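You operate a simulated robot arm through the tools that you are given. There is no shell and no other tool. Be economical: measure what you need, move in short steps, check, and stop when the job is done.

The job below is to be done with a simulated robot arm. You get a single attempt, and the scene is never put back.

JOB
Wax the dry patch on the wooden worktop with the pad.
Fine: lay the pad back and close the tin. A coat counts when it lies all over at full strength: go over it till it gets no stronger.

It is judged by the outcome, as a careful person would: the job done as asked, and still so three seconds after it is handed in. It fails if anything else is knocked over, pushed out of place, dropped, spilled or broken.

ROBOT AND FRAMES
A 6-joint arm with a two-finger parallel gripper, fixed in place. Base frame: the origin is at the foot of the arm, x ahead of it, y to its left, z up; the work surface is at about z = 860. Lengths are in mm, angles in degrees, forces in N, time in s.
With the tool pointing down near the work surface it reaches from about 480 to 880 mm from the base axis. Its first joint turns from -115.0 to 115.0 degrees. Payload 4.2 kg.
The TCP is the grasp point between the finger pads, 23 mm short of the fingertips. In the tool frame z runs along the fingers and y along their closing line. Largest opening 94 mm; finger width 38, thickness 10; the body of the gripper, 54 by 96 mm, starts 39 mm behind the TCP.
Orientation is that of the tool frame in the base frame, as [roll, pitch, yaw] about the fixed x, y, z axes, in that order (R = Rz(yaw) Ry(pitch) Rx(roll)). With the fingers straight down and closing along the base's y, the tool's x points along the base's -x, its y along +y and its z along -z.

CONTROLS
- The arm moves only by the tool jog_arm. Its argument "commands" is a list of rows, each a list of 7 numbers: the shift along the tool's x, y, z in mm, then the turn, a rotation vector about the tool's x, y, z in degrees, then the finger opening in mm, from 0 to 94. In form: [[tx, ty, tz, ax, ay, az, jaw], ...]. A call has 1 to 12 rows; each row is the pose to reach, as a shift and turn from the pose commanded when the call began, along the tool's axes at that moment. Rows are played at 5 a second. More than 50 mm and 8.6 degrees between two rows, or a gripper value outside its range, and nothing of the call is played. Where a pose cannot be reached the arm comes as near as it can. A force on the tool above 40 N (or 10 N above the force at the start of the call, whichever is more), or a blocked arm, ends the call early, and 0.2 s more pass. The fingers move at their own pace (about 108 mm/s each) and stop on an object; they squeeze with about 21 N. The grip force told is the motor's: it shows also when the fingers shut on nothing. Time passes only in rows, and 0.2 s behind the last, so rows that repeat a pose let the fingers close. It gives the time, the measured TCP pose, the force on the tool (base axes), the opening and the grip force at its end, in the units of the frame above (readings bear some noise), with the torque about the TCP (base axes, N m) and any sound that the robot's microphone picked up.
- Cameras (640 x 400 px; columns grow to the right, rows downward): "scene" is fixed at [57.1, -509.8, 1449.1]; the picture's right is [0.25, -0.97, 0.00], its down [-0.71, -0.18, -0.68] and it looks along [0.66, 0.17, -0.73] (base axes); focal length 359 px, centre (320, 200). "wrist" rides on the gripper at [86, 16, -74] in the tool frame; the picture's right is [-0.18, 0.98, 0.00], its down [-0.58, -0.11, -0.81] and it looks along [-0.79, -0.15, 0.59] (tool axes); focal length 243 px, centre (320, 200). There is no depth. A picture from a camera that has moved, and an enlarged one, comes with that camera's place and axes in the base frame and with its lens. The place of the scene camera against the robot may be out by one fixed shift of up to 18 mm in any direction.
- get_image(camera): a new picture of that camera. The clock stands still meanwhile.
- slide_trunk(by): slides the trunk up (or, below 0, down) by that many mm; the arm rides with it, the base frame stays. It gives what a move gives, with no picture.
- enlarge(camera, box): a new picture of the part [left, top, right, bottom] of that camera's present view, enlarged. The clock stands still meanwhile.
- close_job(): hands the job in; it is judged then, once.

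Work in short steps. Places have to be worked out from the pictures, the camera data and where the tool is seen: move nearer, look again, correct. Check each grasp and each placing, and mend what went wrong. You have 120 turns and 68 pictures in all, those below and enlarged ones among them. Open the gripper and draw the arm clear of the work before you hand the job in, unless the task says otherwise; then end with one line.

The tools are called after "Emit:" as a command line: name --pt "numbers of a row" for each row, then --argument value for the rest, lists and objects as JSON in quotes. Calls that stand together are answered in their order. jog_arm: Moves the arm, as the interface text tells. Its arguments: {"type":"object","properties":{"commands":{"type":"array","items":{"type":"array","items":{"type":"number"}}}},"required":["commands"]} The other tools are called the same way: slide_trunk (by) slides the trunk up or down; get_image (camera) takes a picture; enlarge (camera, box) takes an enlarged picture of a part of a camera's view; close_job () hands the job in.

At the start:

```text
time_s: 0.0
tool_pos: [437.3, -415.2, 1169.3]
tool_rot: [-180.0, 0.0, 180.0]
force: [0.2, -0.9, 0.2]
moment: [0.04, 0.0, 0.02]
width: 94.2
gripper_force: 0.0
trunk travel left (down, up): [-725.0, 265.0]
```

scene: 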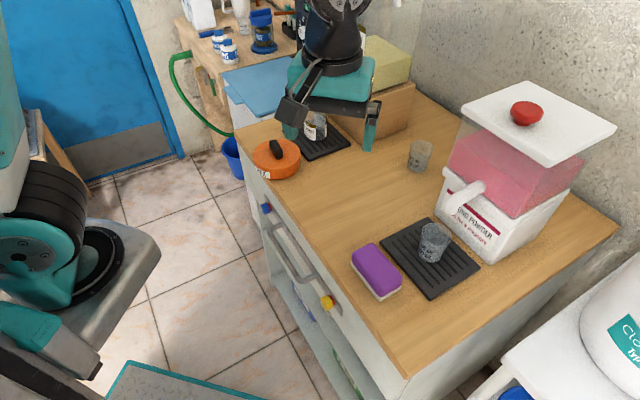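
wrist: 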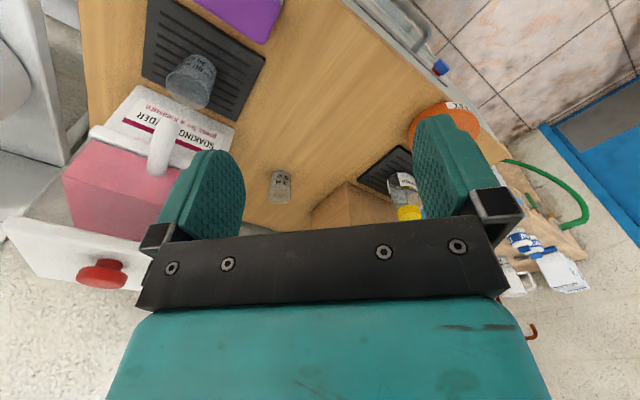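

The scene shows an orange tin, a purple pad, drip mats with glasses, and a powder dispenser. I'll look closer at the worktop to find the dry patch and see what state the tin is in.

Emit:
enlarge --camera "scene" --box '[220, 100, 380, 200]'

Emit:
enlarge --camera "scene" --box '[320, 200, 520, 325]'

Emit:
enlarge --camera "scene" --box '[280, 140, 440, 240]'

```text
4.00 times, centred on (300, 150) of scene
camera zoom: at [57.1, -509.8, 1449.1], right [0.25, -0.97, 0.0], down [-0.71, -0.18, -0.68], along [0.66, 0.17, -0.73], focal length 1437 px, centre (400, 400)
```

zoom: 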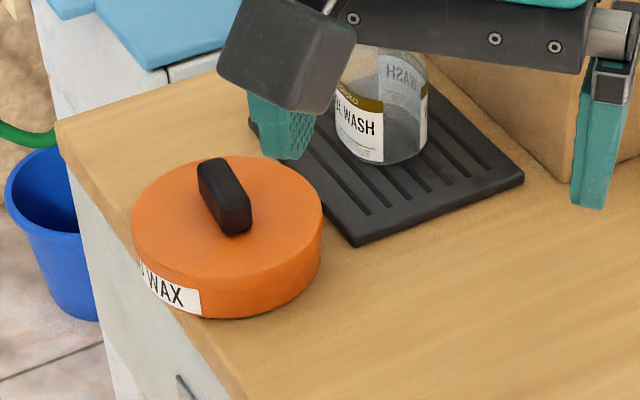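

```text
3.20 times, centred on (420, 262) of scene
camera zoom: at [57.1, -509.8, 1449.1], right [0.25, -0.97, 0.0], down [-0.71, -0.18, -0.68], along [0.66, 0.17, -0.73], focal length 1150 px, centre (0, 0)
```

zoom: 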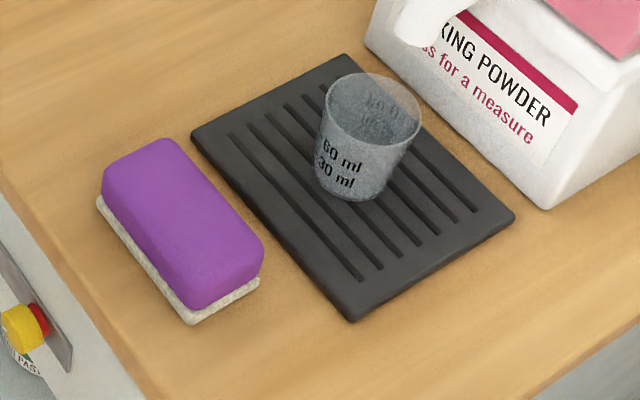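

```text
4.00 times, centred on (360, 190) of scene
camera zoom: at [57.1, -509.8, 1449.1], right [0.25, -0.97, 0.0], down [-0.71, -0.18, -0.68], along [0.66, 0.17, -0.73], focal length 1437 px, centre (160, 240)
```

zoom: 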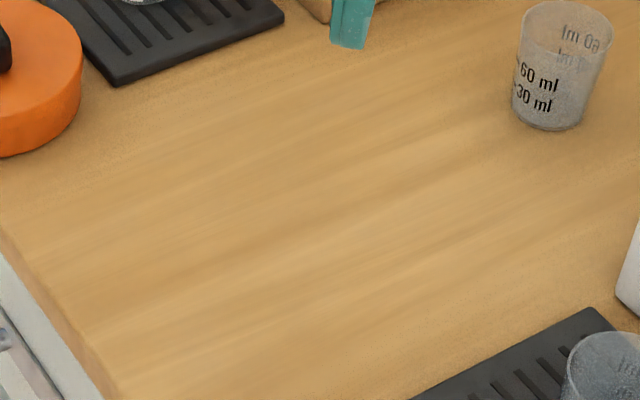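

The tin is closed by a lid with a black bar handle. The patch isn't obvious from here, so I'll use the wrist view of the middle of the worktop.

Emit:
enlarge --camera "wrist" --box '[220, 40, 420, 165]'

Emit:
enlarge --camera "scene" --box '[290, 130, 450, 230]'

```text
3.20 times, centred on (320, 102) of wrist
camera zoom: at [351.4, -398.5, 1244.4], right [0.18, 0.98, 0.0], down [0.58, -0.11, 0.81], along [0.79, -0.15, -0.59], focal length 776 px, centre (320, 512)
```

zoom: 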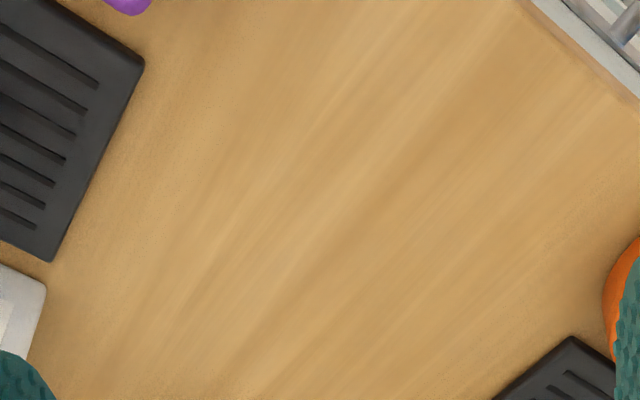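

```text
4.00 times, centred on (370, 180) of scene
camera zoom: at [57.1, -509.8, 1449.1], right [0.25, -0.97, 0.0], down [-0.71, -0.18, -0.68], along [0.66, 0.17, -0.73], focal length 1437 px, centre (120, 280)
```

zoom: 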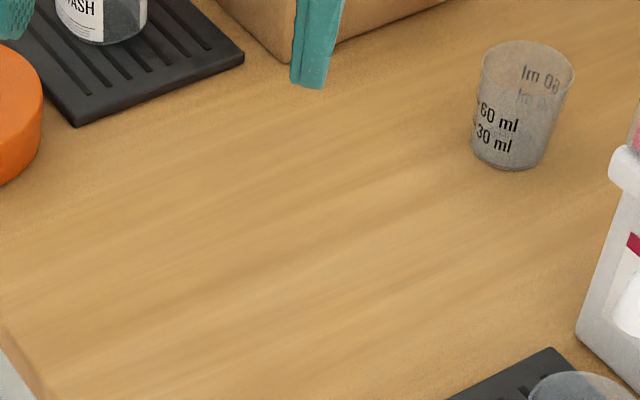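

The patch is very subtle. I'll tilt the tool so the wrist camera looks straight down over the middle of the worktop.

Emit:
jog_arm --pt "-20 0 0 0 6.6 0 94" --pt "-40 0 0 0 13.2 0 94" --pt "-60 0 0 0 19.8 0 94" --pt "-80 0 0 0 26.4 0 94" --pt "-100 0 0 0 33 0 94" --pt "-120 0 0 0 39.6 0 94" --pt "-140 0 0 0 46.2 0 94" --pt "-160 0 0 0 52.8 0 94"

Emit:
get_image --camera "wrist"

```text
time_s: 1.8
tool_pos: [463.1, -375.1, 1075.8]
tool_rot: [-179.3, -51.7, 179.8]
force: [1.0, 0.5, 0.2]
moment: [-0.01, 0.05, 0.01]
width: 94.0
gripper_force: 0.0
out of reach, approached as far as the arm can: row 4, 5, 6, 7, 8
trunk travel left (down, up): [-725.0, 265.0]
```

```text
60 pictures are left
camera wrist: at [468.0, -358.6, 1190.0], right [0.11, 0.98, -0.15], down [0.99, -0.1, 0.04], along [0.03, -0.16, -0.99], focal length 243 px, centre (320, 200)
```

wrist: 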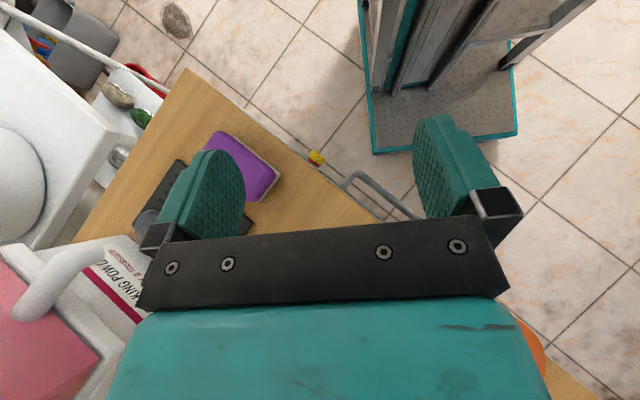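

The gripper body blocks the view straight down. I'll untilt and look from a lower, straight pose.

Emit:
jog_arm --pt "0 0 0 0 -7.4 0 94" --pt "0 0 0 0 -14.8 0 94" --pt "0 0 0 0 -22.2 0 94" --pt "0 0 0 0 -29.6 0 94" --pt "0 0 0 0 -37 0 94" --pt "0 0 0 0 -44.4 0 94" --pt "0 0 0 0 -51.8 0 94"

Emit:
get_image --camera "wrist"

```text
time_s: 3.4
tool_pos: [466.0, -373.7, 1076.2]
tool_rot: [180.0, -0.9, 180.0]
force: [0.0, -0.8, 0.1]
moment: [0.02, -0.01, 0.02]
width: 93.9
gripper_force: 0.0
trunk travel left (down, up): [-725.0, 265.0]
```

```text
59 pictures are left
camera wrist: at [380.3, -357.0, 1151.7], right [0.18, 0.98, 0.0], down [0.59, -0.11, 0.8], along [0.78, -0.15, -0.6], focal length 243 px, centre (320, 200)
```

wrist: 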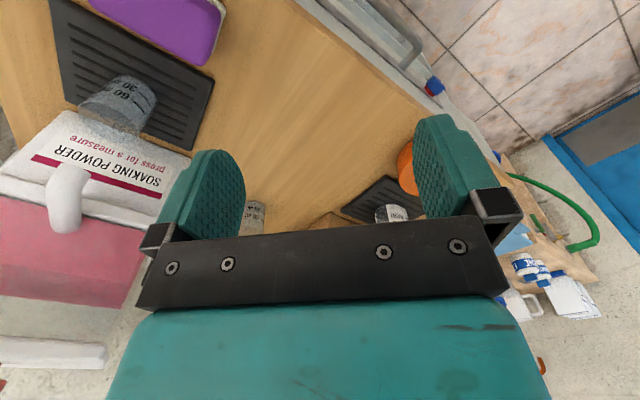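

Emit:
enlarge --camera "wrist" --box '[190, 30, 430, 180]'

Emit:
enlarge --camera "scene" --box '[230, 100, 470, 250]'

```text
2.67 times, centred on (310, 105) of wrist
camera zoom: at [380.3, -357.0, 1151.7], right [0.18, 0.98, 0.0], down [0.59, -0.11, 0.8], along [0.78, -0.15, -0.6], focal length 647 px, centre (347, 453)
```

zoom: 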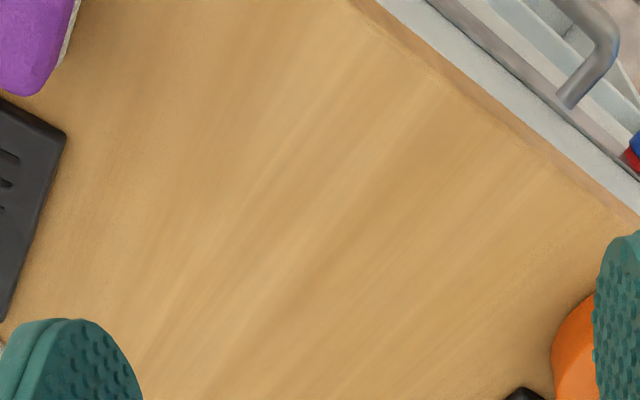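

```text
2.67 times, centred on (350, 175) of scene
camera zoom: at [57.1, -509.8, 1449.1], right [0.25, -0.97, 0.0], down [-0.71, -0.18, -0.68], along [0.66, 0.17, -0.73], focal length 958 px, centre (240, 267)
```

zoom: 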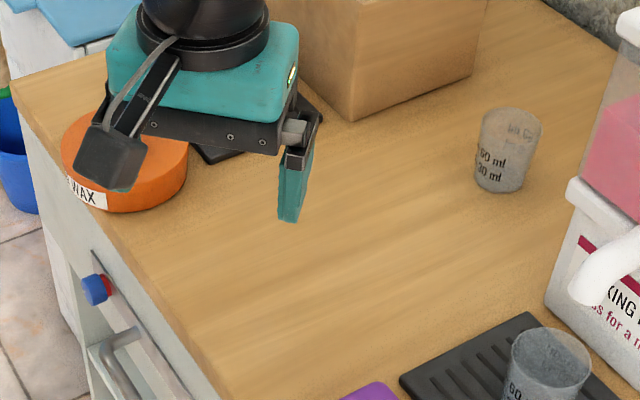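

Contrast is weak, but the mid-area between tin, near mat and far cup is the smoother, paler region. Waxing should show it up. The tin comes first, so I'll move above it to see the handle.

Emit:
jog_arm --pt "-40 26 4 0 0 0 94" --pt "-80 52 8 0 0 0 94" --pt "-120 80 12 0 0 0 94" --pt "-150 105 20 0 0 0 94" --pt "-170 120 30 0 0 0 94"

Emit:
get_image --camera "wrist"

Emit:
get_image --camera "scene"

```text
time_s: 4.6
tool_pos: [632.1, -252.7, 1041.8]
tool_rot: [180.0, -1.0, -180.0]
force: [-0.2, -0.2, -0.1]
moment: [0.03, 0.0, 0.01]
width: 94.1
gripper_force: 0.0
trunk travel left (down, up): [-725.0, 265.0]
```

```text
56 pictures are left
camera wrist: at [546.3, -236.4, 1118.3], right [0.18, 0.98, 0.0], down [0.6, -0.11, 0.8], along [0.78, -0.15, -0.61], focal length 243 px, centre (320, 200)
```

wrist: 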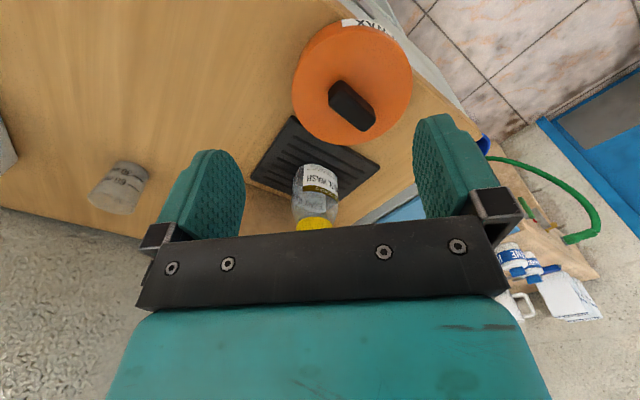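

```text
55 pictures are left
```

scene: 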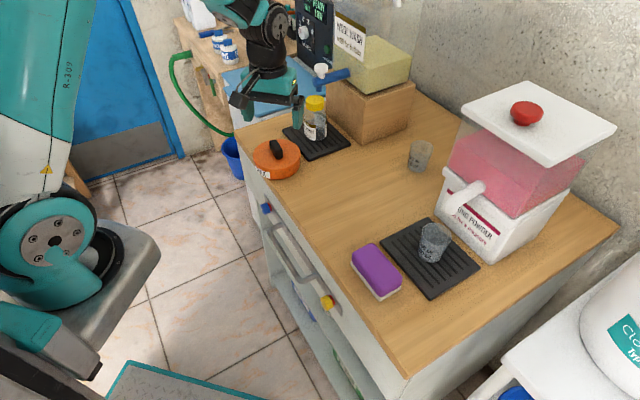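

The wrist and scene rays agree: the handle centre is near (671,-231), the bar lies about 34° from base x, and the scene camera reads y about 16 mm too low. I'll turn the gripper 34° and go above it.

Emit:
jog_arm --pt "-10 5 5 0 -0.2 -7 94" --pt "-20 10 10 0 -0.4 -14 94" --pt "-30 16 20 0 -0.6 -21 94" --pt "-39 22 30 0 -0.8 -28 94" --pt "-39 22 40 0 -0.9 -34 94"

Emit:
get_image --camera "wrist"

Emit:
enlarge --camera "scene" --box '[220, 80, 380, 180]'

```text
time_s: 5.8
tool_pos: [672.1, -229.9, 1000.1]
tool_rot: [179.8, 0.0, -145.9]
force: [0.2, -0.3, 0.0]
moment: [0.02, -0.02, 0.0]
width: 94.2
gripper_force: 0.0
trunk travel left (down, up): [-725.0, 265.0]
```

```text
54 pictures are left
camera wrist: at [591.3, -265.8, 1075.4], right [-0.4, 0.92, 0.01], down [0.54, 0.23, 0.81], along [0.74, 0.32, -0.59], focal length 243 px, centre (320, 200)
```

wrist: 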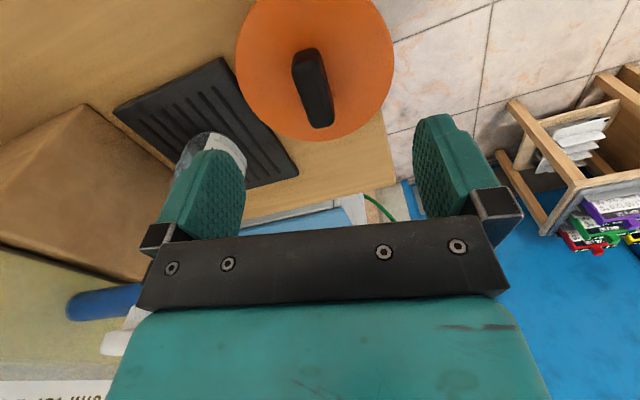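

```text
4.00 times, centred on (300, 130) of scene
camera zoom: at [57.1, -509.8, 1449.1], right [0.25, -0.97, 0.0], down [-0.71, -0.18, -0.68], along [0.66, 0.17, -0.73], focal length 1437 px, centre (400, 480)
```

zoom: 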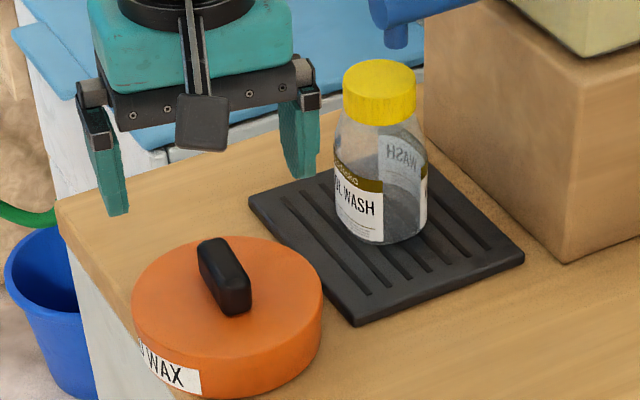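

The handle sits about 3 mm off in tool x, -4.6 mm in tool y, and 3° off in yaw. I'll correct that and come down to where the fingertips are just above the lid.

Emit:
jog_arm --pt "2.5 -4.5 30 0 0 3 70" --pt "2.5 -4.5 50 0 0 3 60" --pt "2.5 -4.5 63 0 0 3 60"

Emit:
get_image --camera "wrist"

Emit:
enlarge --camera "scene" --box '[220, 80, 380, 180]'

```text
time_s: 6.6
tool_pos: [674.1, -235.5, 938.4]
tool_rot: [179.7, -0.1, -149.0]
force: [0.2, -0.3, 0.2]
moment: [-0.02, -0.04, -0.01]
width: 59.8
gripper_force: 0.1
trunk travel left (down, up): [-725.0, 265.0]
```

```text
52 pictures are left
camera wrist: at [591.2, -266.7, 1012.9], right [-0.35, 0.94, 0.01], down [0.56, 0.2, 0.81], along [0.75, 0.28, -0.59], focal length 243 px, centre (320, 200)
```

wrist: 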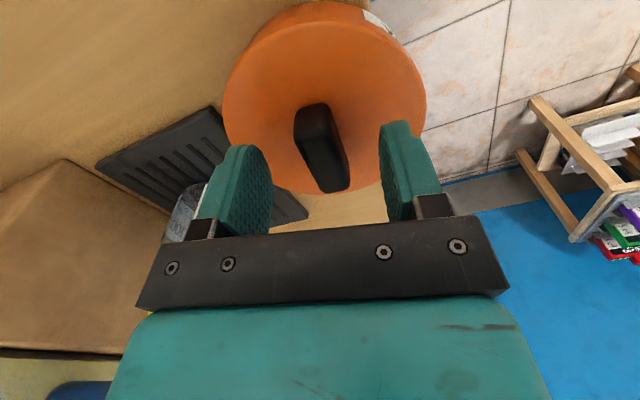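

```text
4.00 times, centred on (300, 130) of scene
camera zoom: at [57.1, -509.8, 1449.1], right [0.25, -0.97, 0.0], down [-0.71, -0.18, -0.68], along [0.66, 0.17, -0.73], focal length 1437 px, centre (400, 480)
```

zoom: 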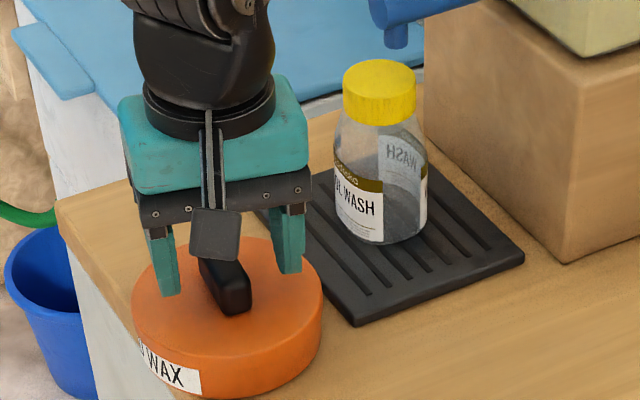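

The bar lies between the fingers, with a small offset left. I'll shift slightly, come down 6 mm and close.

Emit:
jog_arm --pt "5 3 3 0 0 0 60" --pt "5 3 6 0 0 0 60" --pt "5 3 6 0 0 0 40" --pt "5 3 6 0 0 0 20" --pt "5 3 6 0 0 0 8" --pt "5 3 6 0 0 0 8"

Emit:
get_image --camera "wrist"

```text
time_s: 8.0
tool_pos: [667.5, -234.6, 932.9]
tool_rot: [179.6, 0.0, -149.0]
force: [-0.4, -0.3, 0.8]
moment: [-0.02, -0.03, -0.04]
width: 19.0
gripper_force: 20.8
trunk travel left (down, up): [-725.0, 265.0]
heard: snap
```

```text
50 pictures are left
camera wrist: at [585.1, -266.1, 1007.5], right [-0.35, 0.94, 0.01], down [0.56, 0.2, 0.81], along [0.75, 0.28, -0.59], focal length 243 px, centre (320, 200)
```

wrist: 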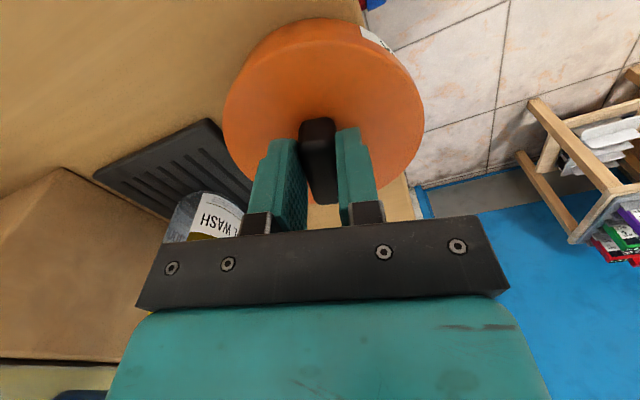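

The bar is held at 19 mm. I'll lift a little and see whether the lid comes off or the tin rises with it.

Emit:
jog_arm --pt "0 0 -4 0 0 0 8" --pt "0 0 -10 0 0 0 8" --pt "0 0 -20 0 0 0 8"

Emit:
enlarge --camera "scene" --box '[220, 80, 380, 180]'

```text
time_s: 8.8
tool_pos: [666.9, -236.0, 950.6]
tool_rot: [179.7, 0.1, -149.0]
force: [-0.3, -0.2, -1.1]
moment: [0.04, -0.01, -0.04]
width: 18.9
gripper_force: 20.8
trunk travel left (down, up): [-725.0, 265.0]
```

```text
4.00 times, centred on (300, 130) of scene
camera zoom: at [57.1, -509.8, 1449.1], right [0.25, -0.97, 0.0], down [-0.71, -0.18, -0.68], along [0.66, 0.17, -0.73], focal length 1437 px, centre (400, 480)
```

zoom: 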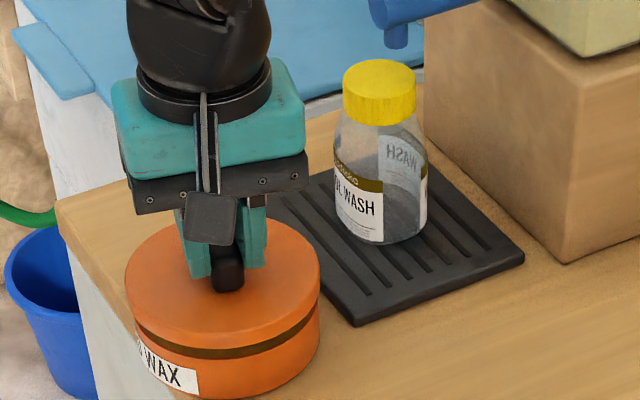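

The lid came off cleanly and the tin stayed put. Working in a table frame (the table is turned about 45°), there is free space left of the tin near (774,-149). I'll lift and carry the lid there.

Emit:
jog_arm --pt "0 0 -30 0 0 0 8" --pt "0 0 -60 0 0 0 8" --pt "-34 5 -60 0 0 0 8" --pt "-68 10 -60 0 0 0 8" --pt "-102 15 -60 0 0 0 8" --pt "-136 19 -60 0 0 0 8" --pt "-136 19 -30 0 0 0 8"

Emit:
get_image --camera "wrist"

Emit:
enlarge --camera "scene" --box '[220, 80, 380, 180]'

```text
time_s: 10.4
tool_pos: [773.4, -147.7, 981.2]
tool_rot: [179.6, 0.0, -149.0]
force: [0.5, 0.3, 0.5]
moment: [-0.01, 0.0, -0.01]
width: 19.0
gripper_force: 21.1
trunk travel left (down, up): [-725.0, 265.0]
```

```text
48 pictures are left
camera wrist: at [690.9, -178.9, 1057.1], right [-0.35, 0.94, 0.01], down [0.56, 0.2, 0.81], along [0.75, 0.28, -0.59], focal length 243 px, centre (320, 200)
```

wrist: 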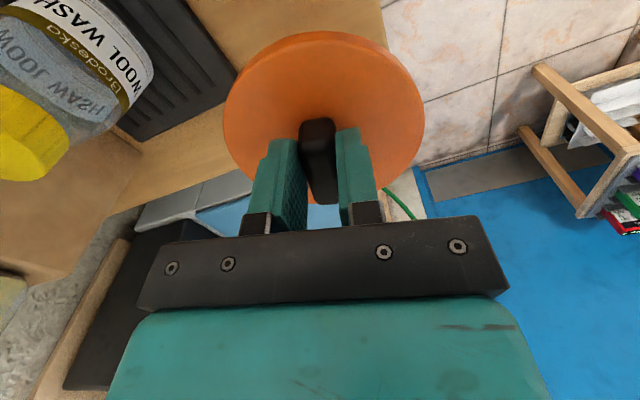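

```text
4.00 times, centred on (300, 130) of scene
camera zoom: at [57.1, -509.8, 1449.1], right [0.25, -0.97, 0.0], down [-0.71, -0.18, -0.68], along [0.66, 0.17, -0.73], focal length 1437 px, centre (400, 480)
```

zoom: 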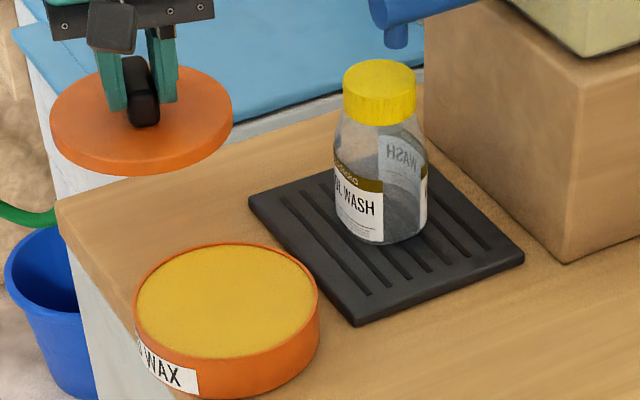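

The lid is about 113 mm across, so that spot is marginal. With the arm out of the way, I'll look again for the patch, to see whether the strip along the near edge is free instead.

Emit:
enlarge --camera "scene" --box '[260, 135, 436, 245]'

Emit:
get_image --camera "scene"

```text
3.64 times, centred on (348, 190) of scene
camera zoom: at [57.1, -509.8, 1449.1], right [0.25, -0.97, 0.0], down [-0.71, -0.18, -0.68], along [0.66, 0.17, -0.73], focal length 1307 px, centre (218, 236)
```

zoom: 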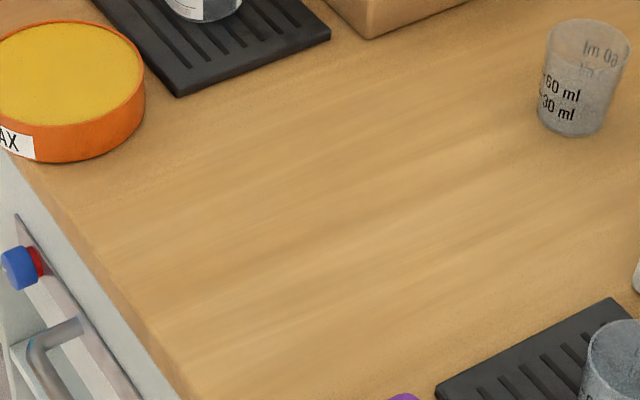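

```text
45 pictures are left
```

scene: 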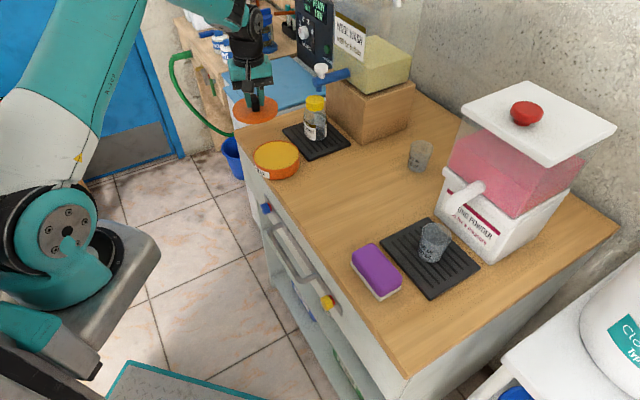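

The pale, streaky dry area seems to run close to the near edge, so the strip is out. I'll check the corner left of the tin in detail.

Emit:
enlarge --camera "scene" --box '[224, 110, 304, 160]'

```text
8.00 times, centred on (264, 135) of scene
camera zoom: at [57.1, -509.8, 1449.1], right [0.25, -0.97, 0.0], down [-0.71, -0.18, -0.68], along [0.66, 0.17, -0.73], focal length 2875 px, centre (768, 720)
```

zoom: 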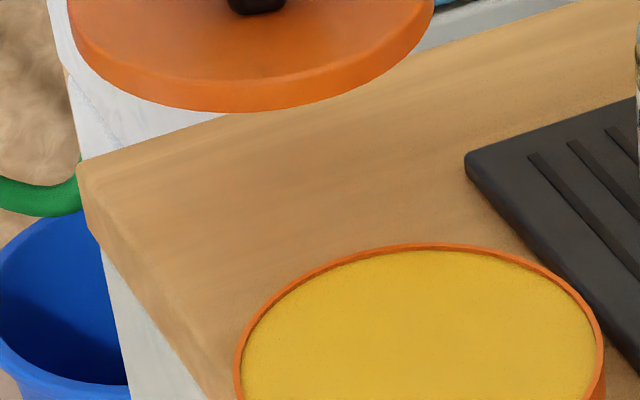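

In base coordinates the free spot fits the lid: about 5 mm to the left edge, 4 mm to the mat, and well clear of the tin. I'll shift by (-4,-8) mm and lower.

Emit:
jog_arm --pt "8 -5 0 0 0 0 8" --pt "8 -5 25 0 0 0 8" --pt "8 -5 45 0 0 0 8" --pt "8 -5 58 0 0 0 8" --pt "8 -5 64 0 0 0 8"

Emit:
enlarge --camera "scene" --box '[220, 90, 316, 150]'

```text
time_s: 11.6
tool_pos: [768.8, -158.0, 919.0]
tool_rot: [179.7, 0.1, -149.1]
force: [-1.0, 1.1, -0.5]
moment: [-0.05, 0.0, -0.04]
width: 18.9
gripper_force: 21.1
trunk travel left (down, up): [-725.0, 265.0]
```

```text
6.67 times, centred on (268, 120) of scene
camera zoom: at [57.1, -509.8, 1449.1], right [0.25, -0.97, 0.0], down [-0.71, -0.18, -0.68], along [0.66, 0.17, -0.73], focal length 2396 px, centre (667, 733)
```

zoom: 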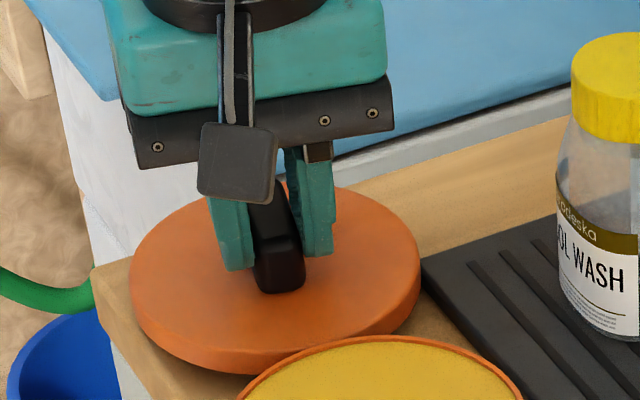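

The lid hovers over the free corner between edge, mat and tin. I'll lower it in small steps until it touches.

Emit:
jog_arm --pt "0 0 3 0 0 0 8" --pt "0 0 6 0 0 0 8"

Emit:
jog_arm --pt "0 0 3 0 0 0 8"

Emit:
jog_arm --pt "0 0 2 0 0 0 8"

```text
time_s: 12.2
tool_pos: [768.8, -157.4, 912.9]
tool_rot: [179.7, -0.1, -149.1]
force: [0.2, 0.2, -1.4]
moment: [-0.04, 0.01, -0.02]
width: 19.0
gripper_force: 20.9
trunk travel left (down, up): [-725.0, 265.0]
```

```text
time_s: 12.6
tool_pos: [768.1, -158.7, 909.6]
tool_rot: [179.8, 0.0, -149.0]
force: [-0.5, 0.0, -0.5]
moment: [0.0, -0.02, 0.0]
width: 19.1
gripper_force: 20.6
trunk travel left (down, up): [-725.0, 265.0]
```

```text
time_s: 13.0
tool_pos: [769.3, -156.9, 909.2]
tool_rot: [179.6, 0.0, -149.0]
force: [-2.3, -0.2, 4.9]
moment: [-0.21, -0.16, -0.14]
width: 19.2
gripper_force: 21.2
trunk travel left (down, up): [-725.0, 265.0]
```

Contact came at 909, with a moment pointing to the mat side, so the lid's rim is touching the mat. I'll raise it, shift 5 mm toward the near edge and lower again.

Emit:
jog_arm --pt "0 0 -8 0 0 0 8" --pt "1 5 -8 0 0 0 8" --pt "1 5 -2 0 0 0 8"

Emit:
jog_arm --pt "0 0 2 0 0 0 8"

Emit:
jog_arm --pt "0 0 2 0 0 0 8"

```text
time_s: 13.8
tool_pos: [764.1, -154.2, 910.2]
tool_rot: [179.6, 0.1, -149.0]
force: [0.4, 0.0, 0.3]
moment: [-0.02, -0.01, 0.02]
width: 18.9
gripper_force: 20.4
trunk travel left (down, up): [-725.0, 265.0]
```

```text
time_s: 14.2
tool_pos: [765.0, -153.2, 907.7]
tool_rot: [179.7, 0.0, -149.1]
force: [-0.3, 0.4, -1.2]
moment: [0.01, 0.03, 0.0]
width: 19.0
gripper_force: 20.8
trunk travel left (down, up): [-725.0, 265.0]
```

```text
time_s: 14.6
tool_pos: [764.5, -153.2, 906.5]
tool_rot: [179.7, 0.0, -148.9]
force: [-0.1, 0.1, -0.5]
moment: [-0.02, -0.01, 0.01]
width: 19.2
gripper_force: 21.0
trunk travel left (down, up): [-725.0, 265.0]
```

Past the earlier contact height with no force, so it is clear of the mat. I'll continue down.

Emit:
jog_arm --pt "0 0 2 0 0 0 8"

Emit:
jog_arm --pt "0 0 2 0 0 0 8"

Emit:
enlarge --camera "scene" --box '[220, 90, 316, 150]'

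```text
time_s: 15.0
tool_pos: [765.5, -154.3, 904.1]
tool_rot: [179.7, 0.1, -148.9]
force: [0.6, -0.2, 0.4]
moment: [0.01, 0.0, -0.04]
width: 18.8
gripper_force: 20.7
trunk travel left (down, up): [-725.0, 265.0]
```

```text
time_s: 15.4
tool_pos: [765.7, -153.3, 902.6]
tool_rot: [179.7, 0.0, -148.9]
force: [-0.5, -0.2, -1.0]
moment: [-0.03, 0.0, -0.04]
width: 19.0
gripper_force: 21.4
trunk travel left (down, up): [-725.0, 265.0]
```

```text
6.67 times, centred on (268, 120) of scene
camera zoom: at [57.1, -509.8, 1449.1], right [0.25, -0.97, 0.0], down [-0.71, -0.18, -0.68], along [0.66, 0.17, -0.73], focal length 2396 px, centre (667, 733)
```

zoom: 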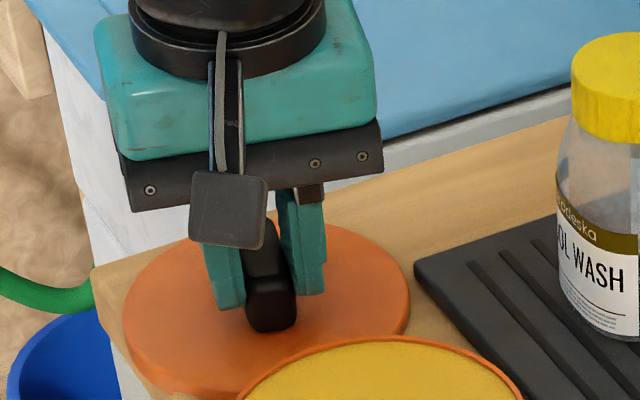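

Emit:
jog_arm --pt "0 0 2 0 0 0 8"

Emit:
jog_arm --pt "0 0 2 0 0 0 8"

Emit:
jog_arm --pt "0 0 1.5 0 0 0 8"

```text
time_s: 15.8
tool_pos: [766.1, -153.2, 900.5]
tool_rot: [179.6, 0.0, -149.0]
force: [-1.0, 0.0, 1.3]
moment: [-0.07, -0.01, -0.04]
width: 19.1
gripper_force: 21.3
trunk travel left (down, up): [-725.0, 265.0]
```

```text
time_s: 16.2
tool_pos: [765.7, -153.2, 899.3]
tool_rot: [179.7, 0.1, -149.0]
force: [-4.7, 0.6, 17.1]
moment: [-0.05, 0.26, 0.01]
width: 18.8
gripper_force: 21.5
trunk travel left (down, up): [-725.0, 265.0]
```

```text
time_s: 16.6
tool_pos: [766.2, -154.1, 898.5]
tool_rot: [179.9, 0.2, -149.0]
force: [-3.7, 2.8, 24.7]
moment: [0.07, 0.01, 0.0]
width: 18.8
gripper_force: 20.9
trunk travel left (down, up): [-725.0, 265.0]
```

It is flat on the table (24 N, almost no moment). I'll ease up, release and rise.

Emit:
jog_arm --pt "0 0 -2 0 0 0 8" --pt "0 0 -2 0 0 0 30" --pt "0 0 -2 0 0 0 40" --pt "0 0 -20 0 0 0 40" --pt "0 0 -60 0 0 0 40" --pt "0 0 -100 0 0 0 60" --pt "30 0 -130 0 0 0 90"

Emit:
enlarge --camera "scene" --box '[220, 90, 316, 150]'

Emit:
get_image --camera "wrist"

```text
time_s: 18.2
tool_pos: [741.8, -167.3, 1025.8]
tool_rot: [179.7, -0.1, -149.1]
force: [0.7, 0.5, 1.0]
moment: [-0.03, 0.02, -0.02]
width: 89.9
gripper_force: 0.0
trunk travel left (down, up): [-725.0, 265.0]
```

```text
6.67 times, centred on (268, 120) of scene
camera zoom: at [57.1, -509.8, 1449.1], right [0.25, -0.97, 0.0], down [-0.71, -0.18, -0.68], along [0.66, 0.17, -0.73], focal length 2396 px, centre (667, 733)
```

zoom: 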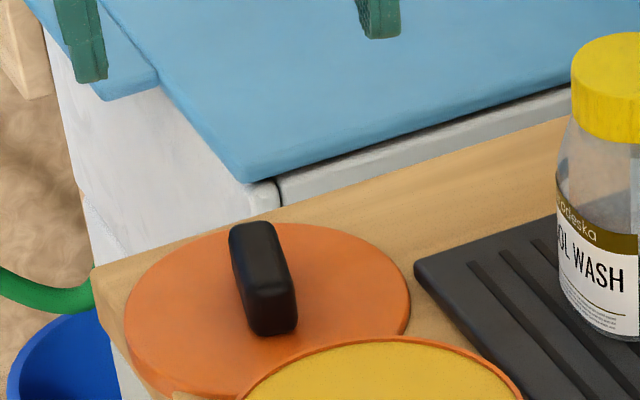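

```text
40 pictures are left
camera wrist: at [658.5, -198.1, 1100.8], right [-0.35, 0.94, 0.01], down [0.56, 0.2, 0.81], along [0.75, 0.28, -0.59], focal length 243 px, centre (320, 200)
```

wrist: 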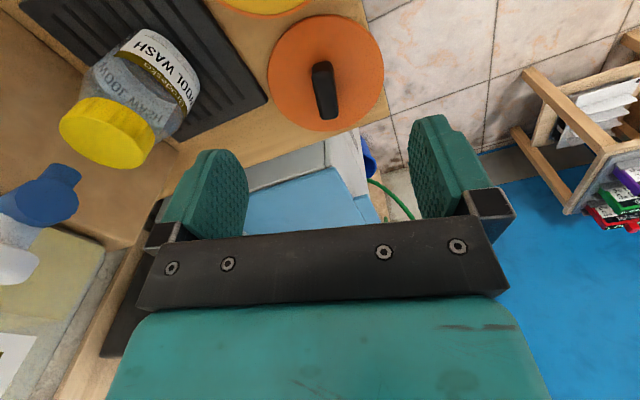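

The lid lies stably. Now I'll go to the pad, near (425,-500), turning the gripper to 44° to match its short side.

Emit:
jog_arm --pt "44 -12 -5 0 0 -1.3 90" --pt "88 -24 -10 0 0 -2.6 90" --pt "132 -36 -10 0 0 -3.9 90" --pt "177 -48 -10 0 0 -5.2 90" --pt "221 -60 -10 0 0 -6.5 90" --pt "265 -72 -10 0 0 -7.8 90" --pt "309 -84 -10 0 0 -9.1 90" --pt "353 -96 -10 0 0 -10.4 90" --pt "397 -108 -10 0 0 -11.7 90" --pt "441 -119 -10 0 0 -13 90"

Emit:
get_image --camera "wrist"

Emit:
get_image --camera "scene"

```text
time_s: 20.4
tool_pos: [421.8, -497.9, 1032.5]
tool_rot: [179.7, 0.1, -135.9]
force: [0.5, 1.0, -0.5]
moment: [-0.03, 0.04, -0.01]
width: 90.0
gripper_force: 0.1
trunk travel left (down, up): [-725.0, 265.0]
```

```text
39 pictures are left
camera wrist: at [349.0, -547.2, 1107.8], right [-0.55, 0.83, 0.01], down [0.5, 0.32, 0.81], along [0.67, 0.45, -0.59], focal length 243 px, centre (320, 200)
```

wrist: 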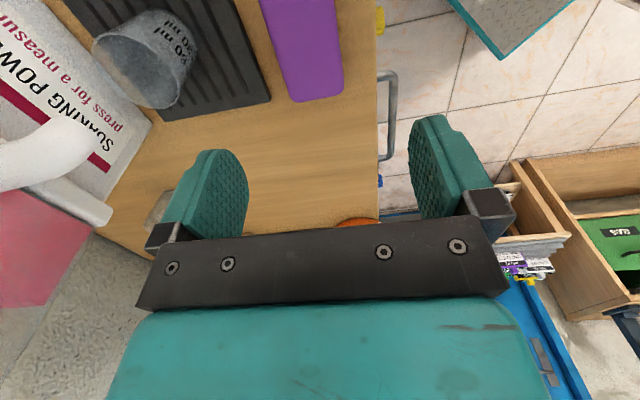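

```text
38 pictures are left
```

scene: 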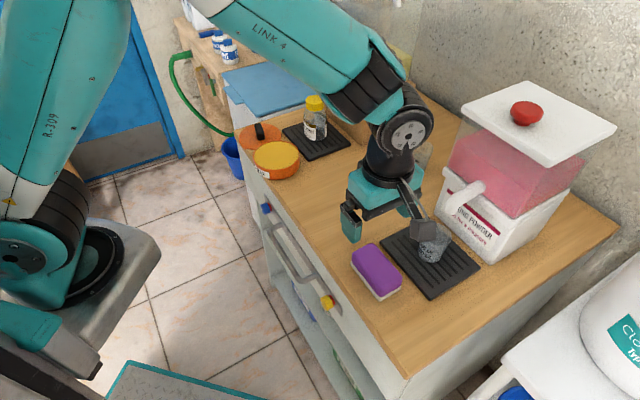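

The pad centre is near (427,-508), about 90 x 52 mm, aligned with the gripper to within 2°. I'll shift and come down to just above it.

Emit:
jog_arm --pt "4 -11 30 0 0 0 84" --pt "4 -11 60 0 0 0 84" --pt "4 -11 90 0 0 0 84"

Emit:
get_image --camera "wrist"

Emit:
enlarge --camera "scene" --box '[320, 200, 480, 300]'

```text
time_s: 21.2
tool_pos: [427.4, -507.8, 940.6]
tool_rot: [179.7, 0.1, -136.0]
force: [-0.1, 0.0, 0.7]
moment: [-0.03, 0.01, 0.0]
width: 83.9
gripper_force: 0.0
trunk travel left (down, up): [-725.0, 265.0]
```

```text
37 pictures are left
camera wrist: at [354.3, -557.0, 1016.3], right [-0.55, 0.83, 0.0], down [0.5, 0.32, 0.81], along [0.67, 0.45, -0.59], focal length 243 px, centre (320, 200)
```

wrist: 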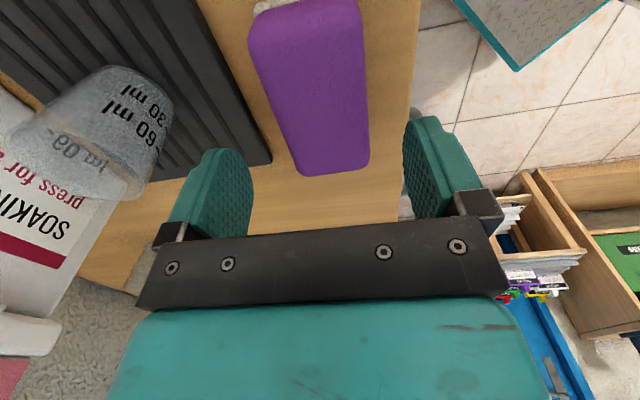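

```text
4.00 times, centred on (400, 250) of scene
camera zoom: at [57.1, -509.8, 1449.1], right [0.25, -0.97, 0.0], down [-0.71, -0.18, -0.68], along [0.66, 0.17, -0.73], focal length 1437 px, centre (0, 0)
```

zoom: 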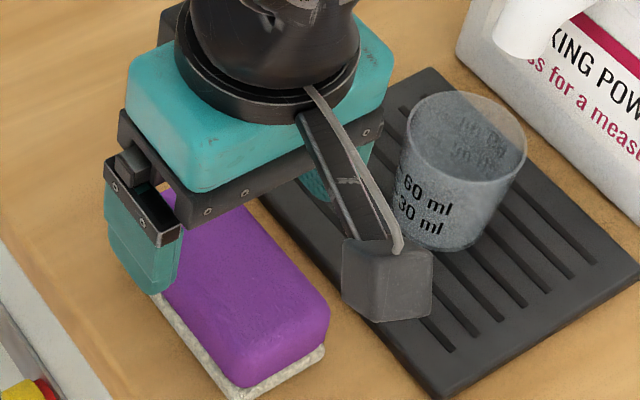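

The pad lies well between the fingers (offset about 4, 3 mm). I'll lower to TCP z about 897 and close.

Emit:
jog_arm --pt "4 3 22 0 0 0 84" --pt "4 3 42 0 0 0 84" --pt "4 3 42 0 0 0 60" --pt "4 3 42 0 0 0 40" --pt "4 3 42 0 0 0 35" --pt "4 3 42 0 0 0 35"

Emit:
get_image --camera "wrist"

Emit:
enlarge --camera "scene" --box '[320, 200, 480, 300]'

```text
time_s: 22.6
tool_pos: [422.6, -510.6, 902.1]
tool_rot: [179.7, 0.1, -136.0]
force: [0.5, -1.3, -0.4]
moment: [-0.04, 0.0, 0.0]
width: 51.2
gripper_force: 20.7
trunk travel left (down, up): [-725.0, 265.0]
```

```text
35 pictures are left
camera wrist: at [349.3, -558.9, 976.9], right [-0.55, 0.83, 0.01], down [0.5, 0.32, 0.81], along [0.67, 0.45, -0.59], focal length 243 px, centre (320, 200)
```

wrist: 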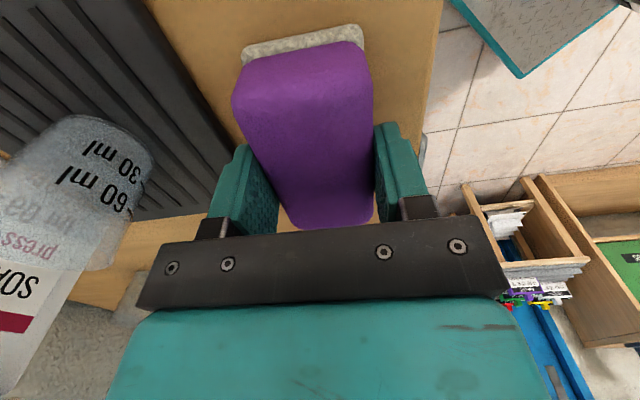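

```text
4.00 times, centred on (400, 250) of scene
camera zoom: at [57.1, -509.8, 1449.1], right [0.25, -0.97, 0.0], down [-0.71, -0.18, -0.68], along [0.66, 0.17, -0.73], focal length 1437 px, centre (0, 0)
```

zoom: 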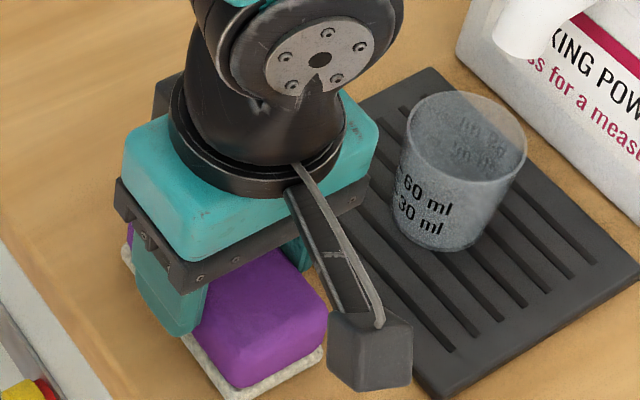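

The pad is gripped at 51 mm. I'll lift it and carry it over the tin centre (about 670,-231).

Emit:
jog_arm --pt "0 0 -30 0 0 0 35" --pt "0 0 -70 0 0 0 35" --pt "0 0 -100 0 0 0 35" --pt "-46 4 -100 0 0 0 35" --pt "-92 7 -100 0 0 0 35" --pt "-138 11 -100 0 0 0 35" --pt "-184 15 -100 0 0 0 35" --pt "-230 18 -100 0 0 0 35" --pt "-276 22 -100 0 0 0 35" --pt "-322 26 -100 0 0 0 35" --pt "-372 29.6 -100 0 0 0 35"

Emit:
get_image --camera "wrist"

Emit:
get_image --camera "scene"

```text
refused: row 11 steps farther than a row can; nothing moved
```

```text
33 pictures are left
camera wrist: at [349.3, -558.9, 976.9], right [-0.55, 0.83, 0.01], down [0.5, 0.32, 0.81], along [0.67, 0.45, -0.59], focal length 243 px, centre (320, 200)
```

wrist: 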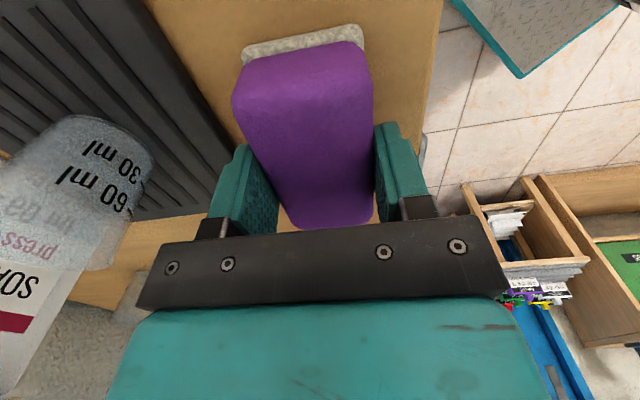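

```text
32 pictures are left
```

scene: 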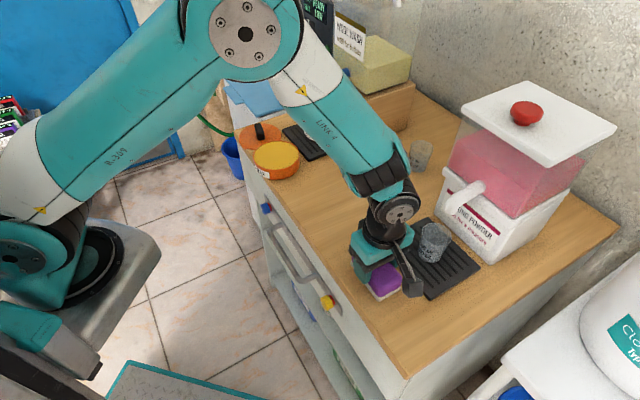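

The last row stepped 50.1 mm, so the call was refused. I'll repeat it with an extra row.

Emit:
jog_arm --pt "0 0 -30 0 0 0 35" --pt "0 0 -70 0 0 0 35" --pt "0 0 -100 0 0 0 35" --pt "-46 4 -100 0 0 0 35" --pt "-92 7 -100 0 0 0 35" --pt "-138 11 -100 0 0 0 35" --pt "-184 15 -100 0 0 0 35" --pt "-230 18 -100 0 0 0 35" --pt "-276 22 -100 0 0 0 35" --pt "-324 26 -100 0 0 0 35" --pt "-372 29.6 -100 0 0 0 35"

Emit:
get_image --camera "wrist"

Emit:
enlarge --camera "scene" --box '[220, 80, 380, 180]'

```text
time_s: 25.0
tool_pos: [671.5, -229.2, 1004.3]
tool_rot: [179.7, 0.1, -136.1]
force: [-1.3, -0.8, -0.1]
moment: [0.04, -0.04, -0.01]
width: 51.4
gripper_force: 20.9
trunk travel left (down, up): [-725.0, 265.0]
```

```text
31 pictures are left
camera wrist: at [599.1, -278.3, 1079.0], right [-0.55, 0.84, 0.01], down [0.5, 0.32, 0.81], along [0.67, 0.45, -0.59], focal length 243 px, centre (320, 200)
```

wrist: 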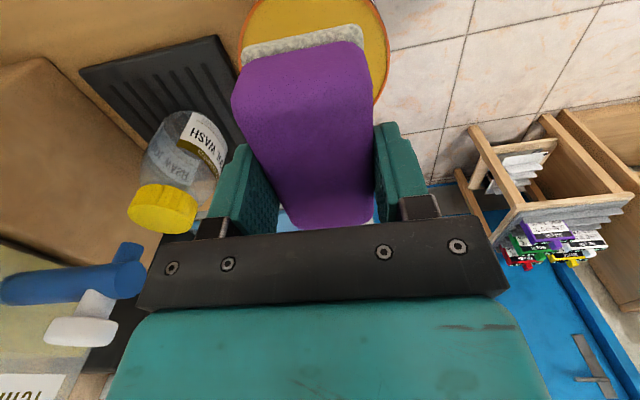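

```text
4.00 times, centred on (300, 130) of scene
camera zoom: at [57.1, -509.8, 1449.1], right [0.25, -0.97, 0.0], down [-0.71, -0.18, -0.68], along [0.66, 0.17, -0.73], focal length 1437 px, centre (400, 480)
```

zoom: 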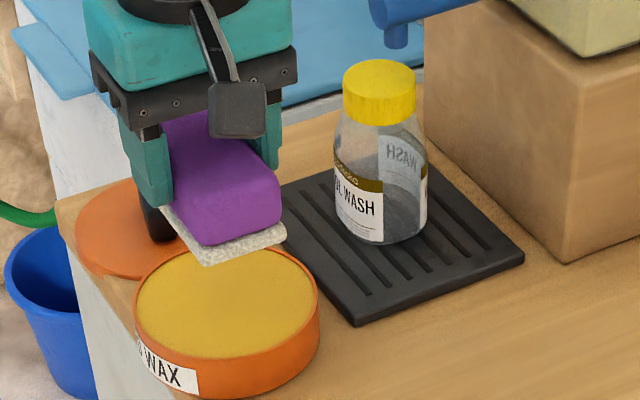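

The pad is centred over the tin. I'll come down to just above the wax, then in small steps until there is light contact.

Emit:
jog_arm --pt "0 0 30 0 0 0 35" --pt "0 0 60 0 0 0 35" --pt "0 0 66 0 0 0 35"

Emit:
enlarge --camera "scene" --box '[220, 100, 340, 175]'

```text
time_s: 25.8
tool_pos: [671.6, -229.1, 937.4]
tool_rot: [179.8, 0.0, -136.0]
force: [-0.9, -0.1, -0.5]
moment: [0.0, 0.02, -0.03]
width: 51.1
gripper_force: 21.7
trunk travel left (down, up): [-725.0, 265.0]
```

```text
5.33 times, centred on (280, 138) of scene
camera zoom: at [57.1, -509.8, 1449.1], right [0.25, -0.97, 0.0], down [-0.71, -0.18, -0.68], along [0.66, 0.17, -0.73], focal length 1916 px, centre (533, 533)
```

zoom: 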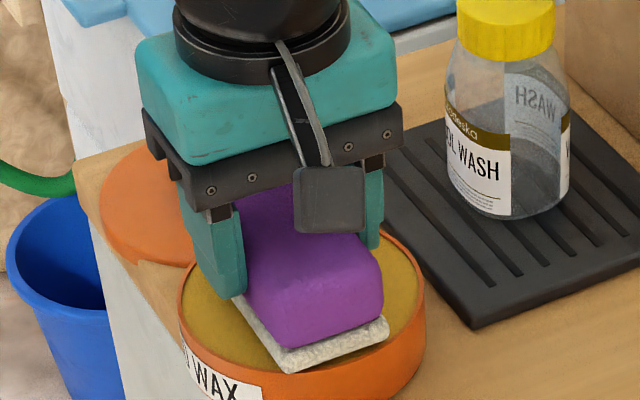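

The pad footprint is centred in the tin. I'll go down in 2–3 mm steps.

Emit:
jog_arm --pt "0 0 3 0 0 0 35"

Emit:
jog_arm --pt "0 0 3 0 0 0 35"

Emit:
jog_arm --pt "0 0 2 0 0 0 35"

```text
time_s: 26.2
tool_pos: [668.8, -230.6, 933.9]
tool_rot: [179.7, 0.0, -136.0]
force: [1.3, 0.1, -0.6]
moment: [0.01, 0.01, 0.03]
width: 51.4
gripper_force: 21.5
trunk travel left (down, up): [-725.0, 265.0]
```

```text
time_s: 26.6
tool_pos: [669.4, -229.1, 935.3]
tool_rot: [179.8, 0.1, -136.0]
force: [-8.3, 4.6, 27.5]
moment: [-0.01, 0.43, -0.04]
width: 51.4
gripper_force: 20.7
trunk travel left (down, up): [-725.0, 265.0]
```

```text
time_s: 27.0
tool_pos: [671.3, -230.2, 931.9]
tool_rot: [179.9, 0.2, -136.0]
force: [-1.9, 4.0, 28.6]
moment: [0.06, 0.06, 0.01]
width: 51.8
gripper_force: 21.0
trunk travel left (down, up): [-725.0, 265.0]
```

Flat, firm contact with the wax at 28 N. I'll lift and check the pad and tin.

Emit:
jog_arm --pt "0 0 -5 0 0 0 35" --pt "0 0 -30 0 0 0 35" --pt "0 0 -65 0 0 0 35"

Emit:
enlarge --camera "scene" --box '[220, 85, 348, 165]'

```text
time_s: 27.8
tool_pos: [668.6, -230.1, 994.5]
tool_rot: [179.6, -0.1, -136.0]
force: [1.1, -0.2, 0.0]
moment: [0.0, 0.02, 0.0]
width: 51.2
gripper_force: 20.3
trunk travel left (down, up): [-725.0, 265.0]
```

```text
5.00 times, centred on (284, 125) of scene
camera zoom: at [57.1, -509.8, 1449.1], right [0.25, -0.97, 0.0], down [-0.71, -0.18, -0.68], along [0.66, 0.17, -0.73], focal length 1797 px, centre (500, 575)
```

zoom: 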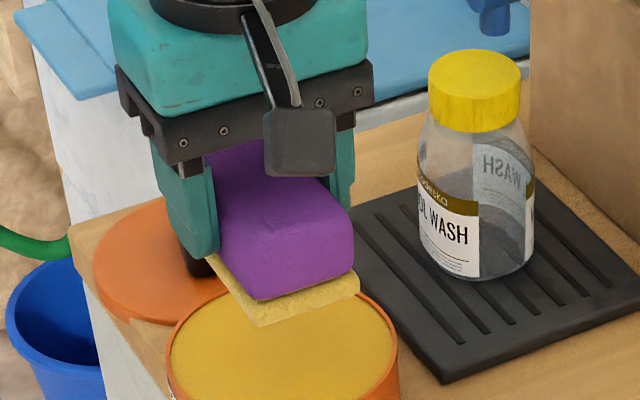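

The felt has turned yellow with wax. I'll carry it over the worktop's middle, near (622,-421), and lower it.

Emit:
jog_arm --pt "35 -22 0 0 0 0 35" --pt "70 -44 0 0 0 0 35" --pt "105 -66 0 0 0 0 35" --pt "140 -88 10 0 0 0 35" --pt "166 -105 40 0 0 0 35" --pt "166 -105 70 0 0 0 35" --pt "166 -105 88 0 0 0 35"

Emit:
jog_arm --pt "0 0 3 0 0 0 35" --pt "0 0 6 0 0 0 35"

```text
time_s: 29.4
tool_pos: [621.4, -420.6, 905.8]
tool_rot: [179.7, 0.1, -136.0]
force: [0.5, 0.6, -0.2]
moment: [-0.02, -0.01, 0.06]
width: 51.5
gripper_force: 21.7
trunk travel left (down, up): [-725.0, 265.0]
```

```text
time_s: 30.0
tool_pos: [623.1, -420.8, 900.8]
tool_rot: [179.7, 0.1, -136.0]
force: [1.1, 0.1, -1.1]
moment: [-0.02, 0.01, 0.0]
width: 51.3
gripper_force: 21.4
trunk travel left (down, up): [-725.0, 265.0]
```

No contact yet, so I'll go lower gently.

Emit:
jog_arm --pt "0 0 2 0 0 0 35"

Emit:
jog_arm --pt "0 0 2 0 0 0 35"

```text
time_s: 30.4
tool_pos: [622.3, -421.0, 898.4]
tool_rot: [179.6, 0.0, -136.0]
force: [0.1, -0.4, 0.6]
moment: [0.01, -0.04, 0.0]
width: 51.3
gripper_force: 20.5
trunk travel left (down, up): [-725.0, 265.0]
```

```text
time_s: 30.8
tool_pos: [623.8, -420.5, 899.1]
tool_rot: [179.9, 0.1, -136.1]
force: [-2.0, 2.7, 19.0]
moment: [0.14, -0.19, -0.01]
width: 51.2
gripper_force: 21.1
trunk travel left (down, up): [-725.0, 265.0]
```

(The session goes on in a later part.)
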